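You operate a simulated robot arm through the tools that you are given. There is no shell and no other tool. Be economical: measure what you need, move in short steps, check, and stop when the job is done.

Carry out the task below with a simulated robot arm. There is one attempt and no reset: what you move stays moved.

TASK
Pull the yellow drawer open.
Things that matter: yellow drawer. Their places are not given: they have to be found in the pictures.

It is judged by the outcome, as a careful person would: the job done as asked, and still so three seconds after it is handed in. It fails if anything else is knocked over, pushed out of place, dropped, spilled or broken.

THE ROBOT
A 6-joint arm with a two-finger parallel gripper, fixed in place. Base frame: the origin is at the foot of the arm, x ahead of it, y to its left, z up. Lengths are in m, angles in degrees, forces in N, time in s.
With the tool pointing down near the work surface it reaches from about 0.24 to 0.66 m from the base axis. Its first joint turns from -66.0 to 66.0 degrees. Payload 2.9 kg.
Tool frame: the origin (TCP) lies between the finger pads and is the grasp point; the fingertips stand 0.03 m ahead of it; z points along the fingers, y is the line along which they close. The gripper opens to 0.11 m. The fingers are 0.02 m wide and 0.01 m thick; the gripper's body (0.048 by 0.112 m) begins 0.055 m behind the TCP.
Orientation is that of the tool frame in the base frame, as a unit quaternion [x, y, z, w]. With the fingers straight down and closing along the base's y, the tool's x points along the base's -x, its y along +y and its z along -z.

THE INTERFACE
- The arm moves only by the tool step_arm. Its argument "commands" is one flat list of numbers, 7 for each row, row after row: the shift along the base's x, y, z in m, then the turn, a rotation vector about the base's x, y, z in degrees, then the closure, from 0 (fully open) to 1 (shut). In form: [dx, dy, dz, rx, ry, rz, fingers, dx, dy, dz, rx, ry, rz, fingers, ...]. A call has 1 to 20 rows; each row shifts and turns the commanded pose from where the row before left it. A row lasts 0.2 s, in which the tool goes at most 0.05 m and 8.6 degrees; a call with a longer step from one row to the next is refused whole, and so is a gripper value outside its range. A pose out of reach is approached as far as the arm can. The call stops where the force on the tool passes 40 N (or 10 N more than at its start, if that is more) or the arm is blocked; 0.2 s more then pass. The fingers move at their own pace (about 0.108 m/s each) and stop on an object; they squeeze with about 29 N. The grip force told is the motor's: it shows also when the fingers shut on nothing. Time passes only in rows, and 0.2 s behind the last, so rows that do not move let the fingers close. It gives the time, the measured TCP pose, the force on the tool (base axes), the opening and the grip force at its end, in the units of the frame above (readings bear some noise).
- Cameras (640 x 400 px; columns grow to the right, rows downward): "scene" is fixed at [0.0618, 0.4297, 1.3651]; the picture's right is [-0.78, -0.63, 0.00], its down [-0.45, 0.56, -0.70] and it looks along [0.44, -0.55, -0.71] (base axes); focal length 343 px, centre (320, 200). "wrist" rides on the gripper at [-0.036, 0, -0.057] in the tool frame; the picture's right is [0.00, -1.00, 0.00], its down [0.97, 0.00, -0.24] and it looks along [0.24, 0.00, 0.97] (tool axes); focal length 218 px, centre (320, 200).
- grab_frame(camera): a new picture of that camera. No time passes.
- measure_at(camera, pixels): for up to 12 pixels [column, row] of the newest picture of that camera ("zoom" is the newest enlarged one), the place [x, y, z] in the base frame of the surface seen there, good to about 0.002 m, but the place of the scene camera against the robot may be out by one fixed shift of up to 0.018 m in any direction. No time passes.
- enlarge(camera, box): a new picture of the part [left, top, right, bottom] of that camera's present view, enlarged. No time passes.
- job_done(): hands the job in; it is judged then, once.

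Work in short steps. Measure before you move; look again where a grasp or a placing could have gone wrong, and mend it. You have 60 turns and 22 pictures in all, the two below and enlarged ones among them. Open the gripper and draw the arm clear of the work before you hand the job in, unless the task says otherwise; then end with one line.

The tools are called after "Request:" as a command line: name --argument value ..., lists and objects as JSON in quotes. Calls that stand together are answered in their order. step_arm: Moves the arm, as the interface text tells. Its arguments: {"type":"object","properties":{"commands":{"type":"array"}},"required":["commands"]} The other tools are called the same way: grab_frame (camera) takes a picture; measure_at (camera, pixels) gives the place of the surface under pixels of a picture; enlarge (camera, box) takes an enlarged picture of a part of a camera's view; job_done () hands the job in.

At the start:

```text
t: 0.0
tool_pos: [0.4253, -0.0867, 0.9432]
tcp_rot: [0.0, 1.0, 0.0, 0.0]
contact_force: [-0.4, 0.5, -0.6]
grip_width: 0.1099
gripper_force: 0.0
```

scene: 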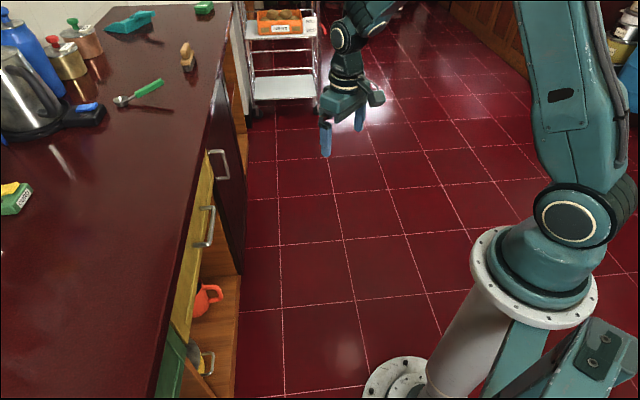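
wrist: 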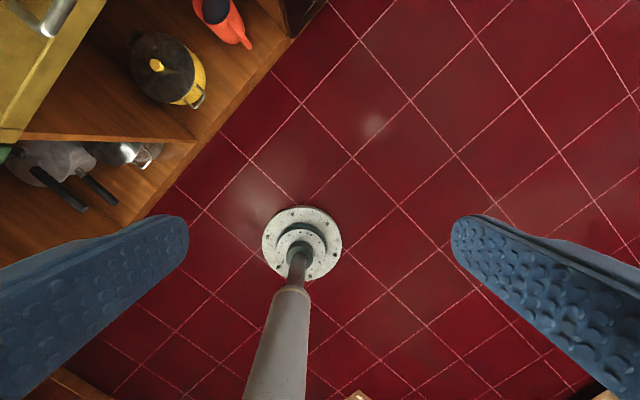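

The yellow drawer front with a handle is at about (205,225) in the scene. I enlarge that area to measure the handle and front.

Request:
enlarge --camera "scene" --box '[150, 130, 270, 370]'

Request:
measure_at --camera "scene" --pixels '[[213, 210], [211, 228], [208, 243], [200, 190], [185, 270], [193, 240], [205, 170], [222, 155], [150, 200], [238, 320], [180, 300], [345, 150]]'

```text
1.67 times, centred on (210, 250) of scene
```

zoom: 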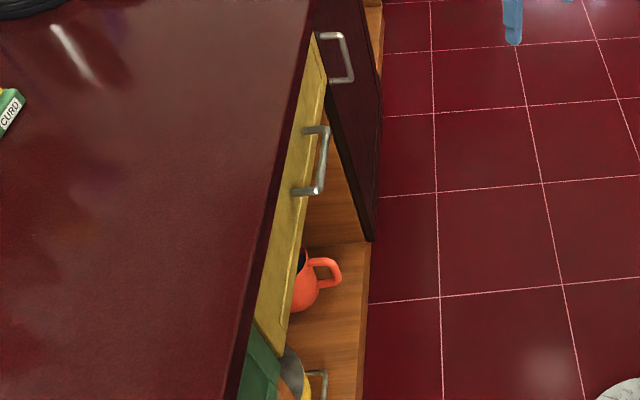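

```text
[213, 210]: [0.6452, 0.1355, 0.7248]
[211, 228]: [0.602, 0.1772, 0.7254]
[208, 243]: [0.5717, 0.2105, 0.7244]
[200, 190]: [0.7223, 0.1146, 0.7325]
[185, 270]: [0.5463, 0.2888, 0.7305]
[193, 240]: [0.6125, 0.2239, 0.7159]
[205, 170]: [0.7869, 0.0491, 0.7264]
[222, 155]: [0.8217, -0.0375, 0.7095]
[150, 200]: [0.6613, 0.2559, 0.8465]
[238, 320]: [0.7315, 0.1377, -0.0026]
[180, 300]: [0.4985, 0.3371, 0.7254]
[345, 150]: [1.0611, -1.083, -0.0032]
```

The bar runs from about (0.645,0.136) to (0.572,0.211) at z≈0.725, and the front's outward normal is (-0.71,-0.71,0). I'll turn the tool to point at the front with the fingers closing vertically, starting with the yaw while keeping well away.

Request:
step_arm --commands '[0.01, 0.02, 0, 0, 0, -7.5, 0, 0.01, 0.02, 0, 0, 0, -7.5, 0, 0.01, 0.02, 0, 0, 0, -7.5, 0, 0.01, 0.02, 0, 0, 0, -7.5, 0, 0.01, 0.02, 0, 0, 0, -7.5, 0, 0.01, 0.02, 0, 0, 0, -7.5, 0]'

Request:
measure_at --camera "zoom" --pixels '[[313, 30], [280, 160], [229, 395], [325, 128], [325, 150], [322, 170], [318, 190], [300, 210], [312, 128], [300, 191]]'

```text
t: 1.4
tool_pos: [0.4841, 0.0345, 0.9422]
tcp_rot: [0.383, 0.924, 0.0, 0.0]
contact_force: [0.1, 0.0, 0.5]
grip_width: 0.1098
gripper_force: 0.2
```

```text
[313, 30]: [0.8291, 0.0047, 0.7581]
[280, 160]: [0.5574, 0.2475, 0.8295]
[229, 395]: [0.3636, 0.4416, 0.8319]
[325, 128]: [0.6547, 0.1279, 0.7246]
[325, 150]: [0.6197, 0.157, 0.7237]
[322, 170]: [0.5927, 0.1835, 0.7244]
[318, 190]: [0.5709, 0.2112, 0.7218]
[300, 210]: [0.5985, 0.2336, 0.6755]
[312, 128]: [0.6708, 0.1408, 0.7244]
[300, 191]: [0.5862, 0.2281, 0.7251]
```

Counter edge is at x+y≈0.805, z≈0.85; the bar's line is x+y≈0.78. Now I pitch the tool up to horizontal.

Request:
step_arm --commands '[0, 0, -0.01, 5.786, -5.786, 0, 0, 0, 0, -0.01, 5.786, -5.786, 0, 0, 0, 0, -0.01, 5.786, -5.786, 0, 0, 0, 0, -0.01, 5.786, -5.786, 0, 0, 0, 0, -0.01, 5.786, -5.786, 0, 0, 0, 0, -0.01, 5.786, -5.786, 0, 0, 0, 0, -0.01, 5.786, -5.786, 0, 0, 0, 0, -0.01, 5.786, -5.786, 0, 0, 0, 0, -0.01, 5.786, -5.786, 0, 0, 0, 0, -0.01, 5.786, -5.786, 0, 0, 0, 0, -0.01, 5.786, -5.786, 0, 0]'

```text
t: 3.8
tool_pos: [0.4858, 0.0327, 0.8429]
tcp_rot: [0.289, 0.699, 0.604, 0.251]
contact_force: [0.5, -0.5, 0.0]
grip_width: 0.11
gripper_force: 0.0
out of reach, approached as far as the arm can: row 11
```

Pitch reached ~82°, the last bit out of reach; I take back that step and go to a standoff in front of the bar.

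Request:
step_arm --commands '[0, 0, 0, -5.786, 5.786, 0, 0, 0.012, 0.014, -0.021, 0, 0, 0, 0, 0.012, 0.014, -0.021, 0, 0, 0, 0, 0.012, 0.014, -0.021, 0, 0, 0, 0, 0.012, 0.014, -0.021, 0, 0, 0, 0, 0.012, 0.014, -0.021, 0, 0, 0, 0, 0, 0, 0, 0, 0, 0, 0]'

Request:
grab_frame --camera "wrist"

Request:
grab_frame --camera "scene"

```text
t: 5.4
tool_pos: [0.5461, 0.1044, 0.7369]
tcp_rot: [0.306, 0.741, 0.553, 0.228]
contact_force: [-0.4, 0.4, 0.5]
grip_width: 0.11
gripper_force: 0.0
```

```text
18 pictures are left
```

wrist: 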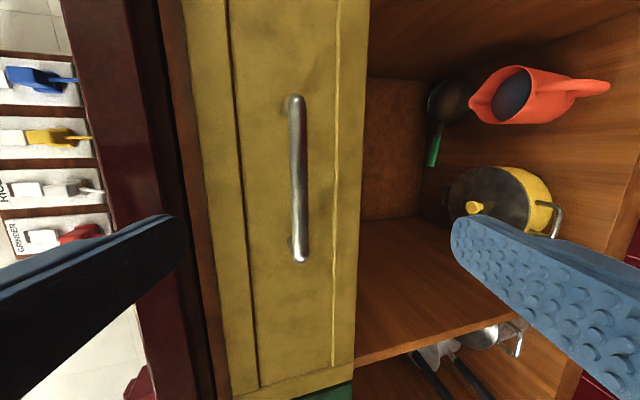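

```text
17 pictures are left
```

scene: 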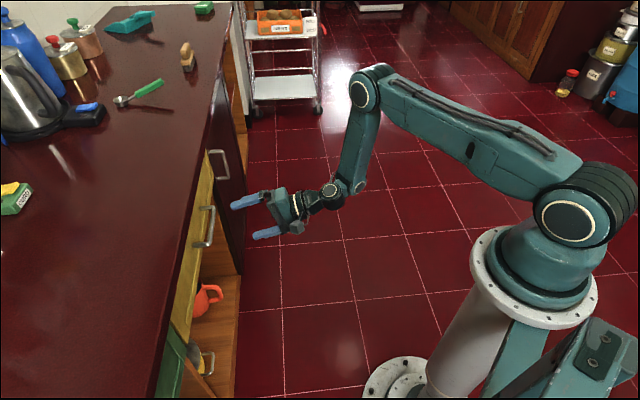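

The wrist picture shows the bar from (296,100) to (299,258). I measure it there.

Request:
measure_at --camera "wrist" --pixels '[[297, 105], [298, 140], [299, 180], [300, 220], [300, 250], [265, 180], [325, 180], [347, 180], [220, 180], [155, 150], [130, 200]]'

```text
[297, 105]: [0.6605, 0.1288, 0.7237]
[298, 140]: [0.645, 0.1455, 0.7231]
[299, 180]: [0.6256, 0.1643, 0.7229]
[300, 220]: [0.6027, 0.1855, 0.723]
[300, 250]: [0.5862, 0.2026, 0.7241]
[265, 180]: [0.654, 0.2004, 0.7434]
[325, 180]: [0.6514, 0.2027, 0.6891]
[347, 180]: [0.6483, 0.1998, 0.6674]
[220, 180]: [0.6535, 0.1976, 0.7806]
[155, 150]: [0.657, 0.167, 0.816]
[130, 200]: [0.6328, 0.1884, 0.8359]
```

Bar centre ≈(0.624,0.168,0.723), front 0.045 m behind its face. I try levelling the tool here and half-closing the fingers.

Request:
step_arm --commands '[0, 0, -0.003, 5.786, -5.786, 0, 0.45, 0, 0, -0.003, 5.6, -5.6, 0, 0.45, 0, 0, 0, 0, 0, 0, 0.45]'

```text
t: 6.2
tool_pos: [0.5714, 0.1051, 0.7262]
tcp_rot: [0.271, 0.659, 0.648, 0.268]
contact_force: [-0.6, -0.9, 0.1]
grip_width: 0.0604
gripper_force: 0.1
out of reach, approached as far as the arm can: row 2
```

Levelled within ~1°, with a small sideways deviation (near a limit). I advance partway and re-check.

Request:
step_arm --commands '[0.02, 0.015, -0.003, 0, 0, 0, 0.45, 0.02, 0.015, -0.003, 0, 0, 0, 0.45, 0, 0, 0, 0, 0, 0, 0.45]'

Request:
grab_frame --camera "wrist"

```text
t: 7.0
tool_pos: [0.6117, 0.1345, 0.7208]
tcp_rot: [0.271, 0.656, 0.65, 0.269]
contact_force: [-1.4, -0.1, 0.1]
grip_width: 0.0606
gripper_force: 0.0
```

```text
16 pictures are left
```

wrist: 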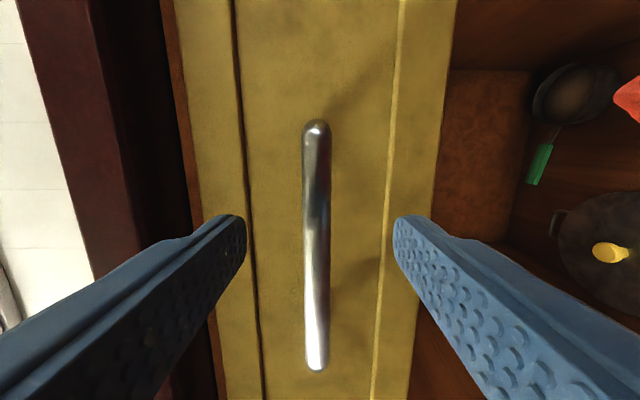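

The bar sits between the fingers (column 316). I advance onto it, nudging towards its middle, then close.

Request:
step_arm --commands '[0.006, 0.015, 0.001, 0, 0, 0, 0.45, 0.006, 0.015, 0.001, 0, 0, 0, 0.45, 0, 0, 0, 0, 0, 0, 0.45]'

Request:
grab_frame --camera "wrist"

```text
t: 7.8
tool_pos: [0.6225, 0.1657, 0.7242]
tcp_rot: [0.272, 0.656, 0.65, 0.27]
contact_force: [-0.6, -0.5, 0.5]
grip_width: 0.0603
gripper_force: 0.1
```

```text
15 pictures are left
```

wrist: 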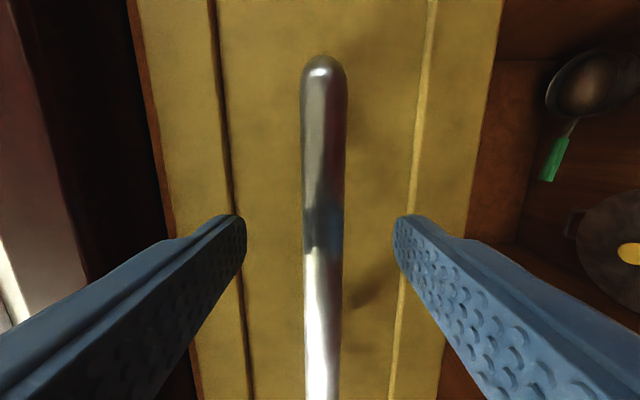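

The fingers straddle the bar with no contact. Closing.

Request:
step_arm --commands '[0, 0, 0, 0, 0, 0, 0.8, 0, 0, 0, 0, 0, 0, 1, 0, 0, 0, 0, 0, 0, 1, 0, 0, 0, 0, 0, 0, 1]'

```text
t: 8.8
tool_pos: [0.6231, 0.1658, 0.7223]
tcp_rot: [0.272, 0.656, 0.651, 0.269]
contact_force: [2.8, -1.1, -6.7]
grip_width: 0.0126
gripper_force: 44.7
```

Gripped (width 0.0126). Now I pull along (-0.707,-0.707,0).

Request:
step_arm --commands '[-0.007, -0.007, 0, 0, 0, 0, 1, -0.007, -0.007, 0, 0, 0, 0, 1, -0.007, -0.007, 0, 0, 0, 0, 1, -0.007, -0.007, 0, 0, 0, 0, 1]'

```text
t: 9.8
tool_pos: [0.5947, 0.1364, 0.7215]
tcp_rot: [0.272, 0.656, 0.65, 0.269]
contact_force: [2.9, -1.0, -10.2]
grip_width: 0.0126
gripper_force: 45.1
```

It moves 0.041 m with low force. Continuing.

Request:
step_arm --commands '[-0.007, -0.007, 0, 0, 0, 0, 1, -0.007, -0.007, 0, 0, 0, 0, 1, -0.007, -0.007, 0, 0, 0, 0, 1, -0.007, -0.007, 0, 0, 0, 0, 1]'

Request:
grab_frame --camera "scene"

```text
t: 10.8
tool_pos: [0.5696, 0.1107, 0.7211]
tcp_rot: [0.27, 0.658, 0.65, 0.267]
contact_force: [-8.2, 9.0, -3.4]
grip_width: 0.0124
gripper_force: 44.9
out of reach, approached as far as the arm can: row 4
```

```text
14 pictures are left
```

scene: 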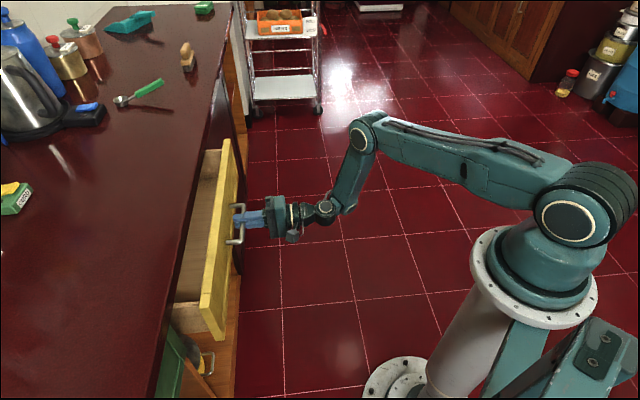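

The drawer is out ~0.077 m, but the level tool reached the arm's limit. I'll release, back off a little while tilting the tool 30° downward, and re-grip to pull further.

Request:
step_arm --commands '[0, 0, 0, 0, 0, 0, 0.55, 0, 0, 0, 0, 0, 0, 0.55, -0.0055, -0.0055, 0.0045, -5.3, 5.3, 0, 0.55, -0.0055, -0.0055, 0.0045, -5.3, 5.3, 0, 0.55, -0.0055, -0.0055, 0.0045, -5.3, 5.3, 0, 0.55, -0.0055, -0.0055, 0.0045, -5.3, 5.3, 0, 0.55, 0, 0, 0, 0, 0, 0, 0.55]'

Request:
grab_frame --camera "wrist"

```text
t: 12.4
tool_pos: [0.549, 0.0867, 0.7404]
tcp_rot: [0.331, 0.802, 0.459, 0.189]
contact_force: [-0.3, -0.6, -0.3]
grip_width: 0.0499
gripper_force: 0.2
```

```text
13 pictures are left
```

wrist: 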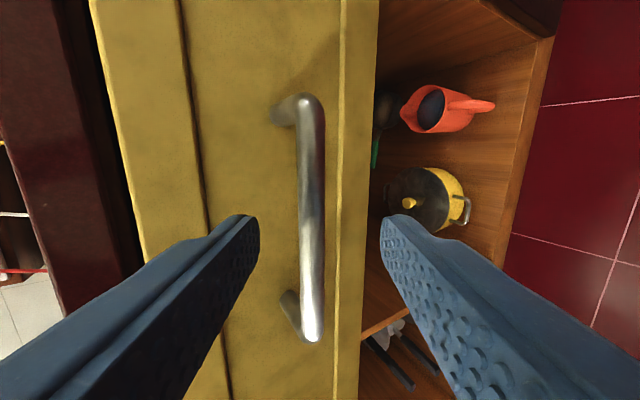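

Tool now 30° down, bar at column ~312 between the fingers. Measuring its place.

Request:
measure_at --camera "wrist" --pixels '[[312, 120], [312, 180], [312, 230], [313, 320], [225, 180], [330, 160], [170, 150]]'

```text
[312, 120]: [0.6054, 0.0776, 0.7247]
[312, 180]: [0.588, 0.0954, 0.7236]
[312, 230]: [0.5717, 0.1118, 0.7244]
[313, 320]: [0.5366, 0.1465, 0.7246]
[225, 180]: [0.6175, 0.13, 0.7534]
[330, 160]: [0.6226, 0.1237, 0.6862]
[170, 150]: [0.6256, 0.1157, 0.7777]
```

Bar centre ≈ x+y 0.690, z 0.722. I advance to just short of it and grip.

Request:
step_arm --commands '[0.0105, 0.0105, -0.007, 0, 0, 0, 0.55, 0.0105, 0.0105, -0.0065, 0, 0, 0, 0.55, 0, 0, 0, 0, 0, 0, 0.55, 0, 0, 0, 0, 0, 0, 0.8, 0, 0, 0, 0, 0, 0, 1, 0, 0, 0, 0, 0, 0, 1, 0, 0, 0, 0, 0, 0, 1]'

```text
t: 14.0
tool_pos: [0.5694, 0.1089, 0.7277]
tcp_rot: [0.331, 0.802, 0.459, 0.19]
contact_force: [0.3, 1.7, 2.0]
grip_width: 0.0125
gripper_force: 44.1
```

Gripped again (0.0125). Pulling on.

Request:
step_arm --commands '[-0.007, -0.007, 0, 0, 0, 0, 1, -0.007, -0.007, 0, 0, 0, 0, 1, -0.007, -0.007, 0, 0, 0, 0, 1, -0.007, -0.007, 0, 0, 0, 0, 1, -0.007, -0.007, 0, 0, 0, 0, 1]'

```text
t: 15.2
tool_pos: [0.5343, 0.0728, 0.7269]
tcp_rot: [0.332, 0.802, 0.459, 0.189]
contact_force: [-2.6, 5.3, 6.9]
grip_width: 0.0124
gripper_force: 44.4
```

Request:
step_arm --commands '[-0.007, -0.007, 0, 0, 0, 0, 1, -0.007, -0.007, 0, 0, 0, 0, 1, -0.007, -0.007, 0, 0, 0, 0, 1, -0.007, -0.007, 0, 0, 0, 0, 1, -0.007, -0.007, 0, 0, 0, 0, 1]'

Request:
grab_frame --camera "scene"

```text
t: 16.4
tool_pos: [0.5, 0.0393, 0.7269]
tcp_rot: [0.332, 0.802, 0.459, 0.189]
contact_force: [-2.8, 6.1, 12.5]
grip_width: 0.0128
gripper_force: 45.2
```

```text
12 pictures are left
```

scene: 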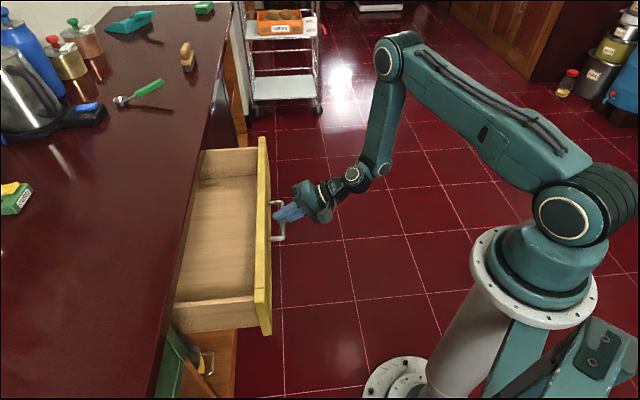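

Drawer is out ~0.175 m and still runs freely. I pull a bit more, watching for resistance.

Request:
step_arm --commands '[-0.007, -0.007, 0, 0, 0, 0, 1, -0.007, -0.007, 0, 0, 0, 0, 1, -0.007, -0.007, 0, 0, 0, 0, 1, -0.007, -0.007, 0, 0, 0, 0, 1, -0.007, -0.007, 0, 0, 0, 0, 1]'

```text
t: 17.6
tool_pos: [0.4638, 0.0045, 0.727]
tcp_rot: [0.332, 0.801, 0.46, 0.19]
contact_force: [-2.6, 4.2, 15.9]
grip_width: 0.0127
gripper_force: 44.8
```

About 0.225 m open. I release and back off along the tool axis.

Request:
step_arm --commands '[0, 0, 0, 0, 0, 0, 0.55, 0, 0, 0, 0, 0, 0, 0.55, -0.009, -0.009, 0.0075, 0, 0, 0, 0.55, -0.009, -0.009, 0.0075, 0, 0, 0, 0.55, -0.009, -0.009, 0.0075, 0, 0, 0, 0.55, -0.009, -0.009, 0.0075, 0, 0, 0, 0.55, -0.009, -0.009, 0.0075, 0, 0, 0, 0.55, -0.009, -0.009, 0.0075, 0, 0, 0, 0.55]'

Request:
grab_frame --camera "scene"

```text
t: 19.4
tool_pos: [0.4094, -0.0502, 0.7712]
tcp_rot: [0.331, 0.802, 0.46, 0.189]
contact_force: [-0.5, -0.2, 0.2]
grip_width: 0.0495
gripper_force: 0.1
```

```text
11 pictures are left
```

scene: 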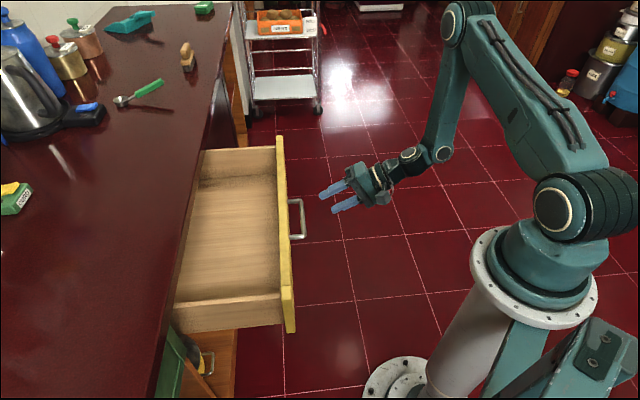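

The drawer is well open and the gripper is clear of the handle. I open the gripper, lift away, and check the drawer stays put.

Request:
step_arm --commands '[0, -0.03, 0.02, 0, 0, 0, 0, 0, -0.03, 0.02, 0, 0, 0, 0, 0, -0.03, 0.02, 0, 0, 0, 0, 0, 0, 0, 0, 0, 0, 0, 0, 0, 0, 0, 0, 0, 0]'

Request:
grab_frame --camera "scene"

```text
t: 20.6
tool_pos: [0.4094, -0.1406, 0.8313]
tcp_rot: [0.332, 0.802, 0.459, 0.189]
contact_force: [0.1, -0.2, 0.1]
grip_width: 0.1104
gripper_force: 0.1
```

```text
10 pictures are left
```

scene: 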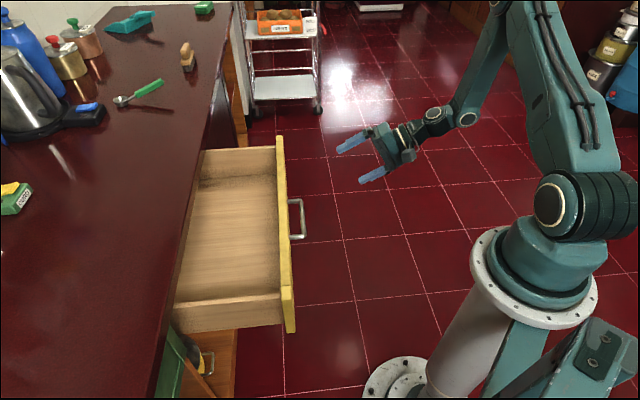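

The drawer stays open and everything else is in place; handing in.

Request:
job_done

```text
The job is handed in.
```

The yellow drawer is pulled open by about 0.22 m, and the gripper is open and clear of it.
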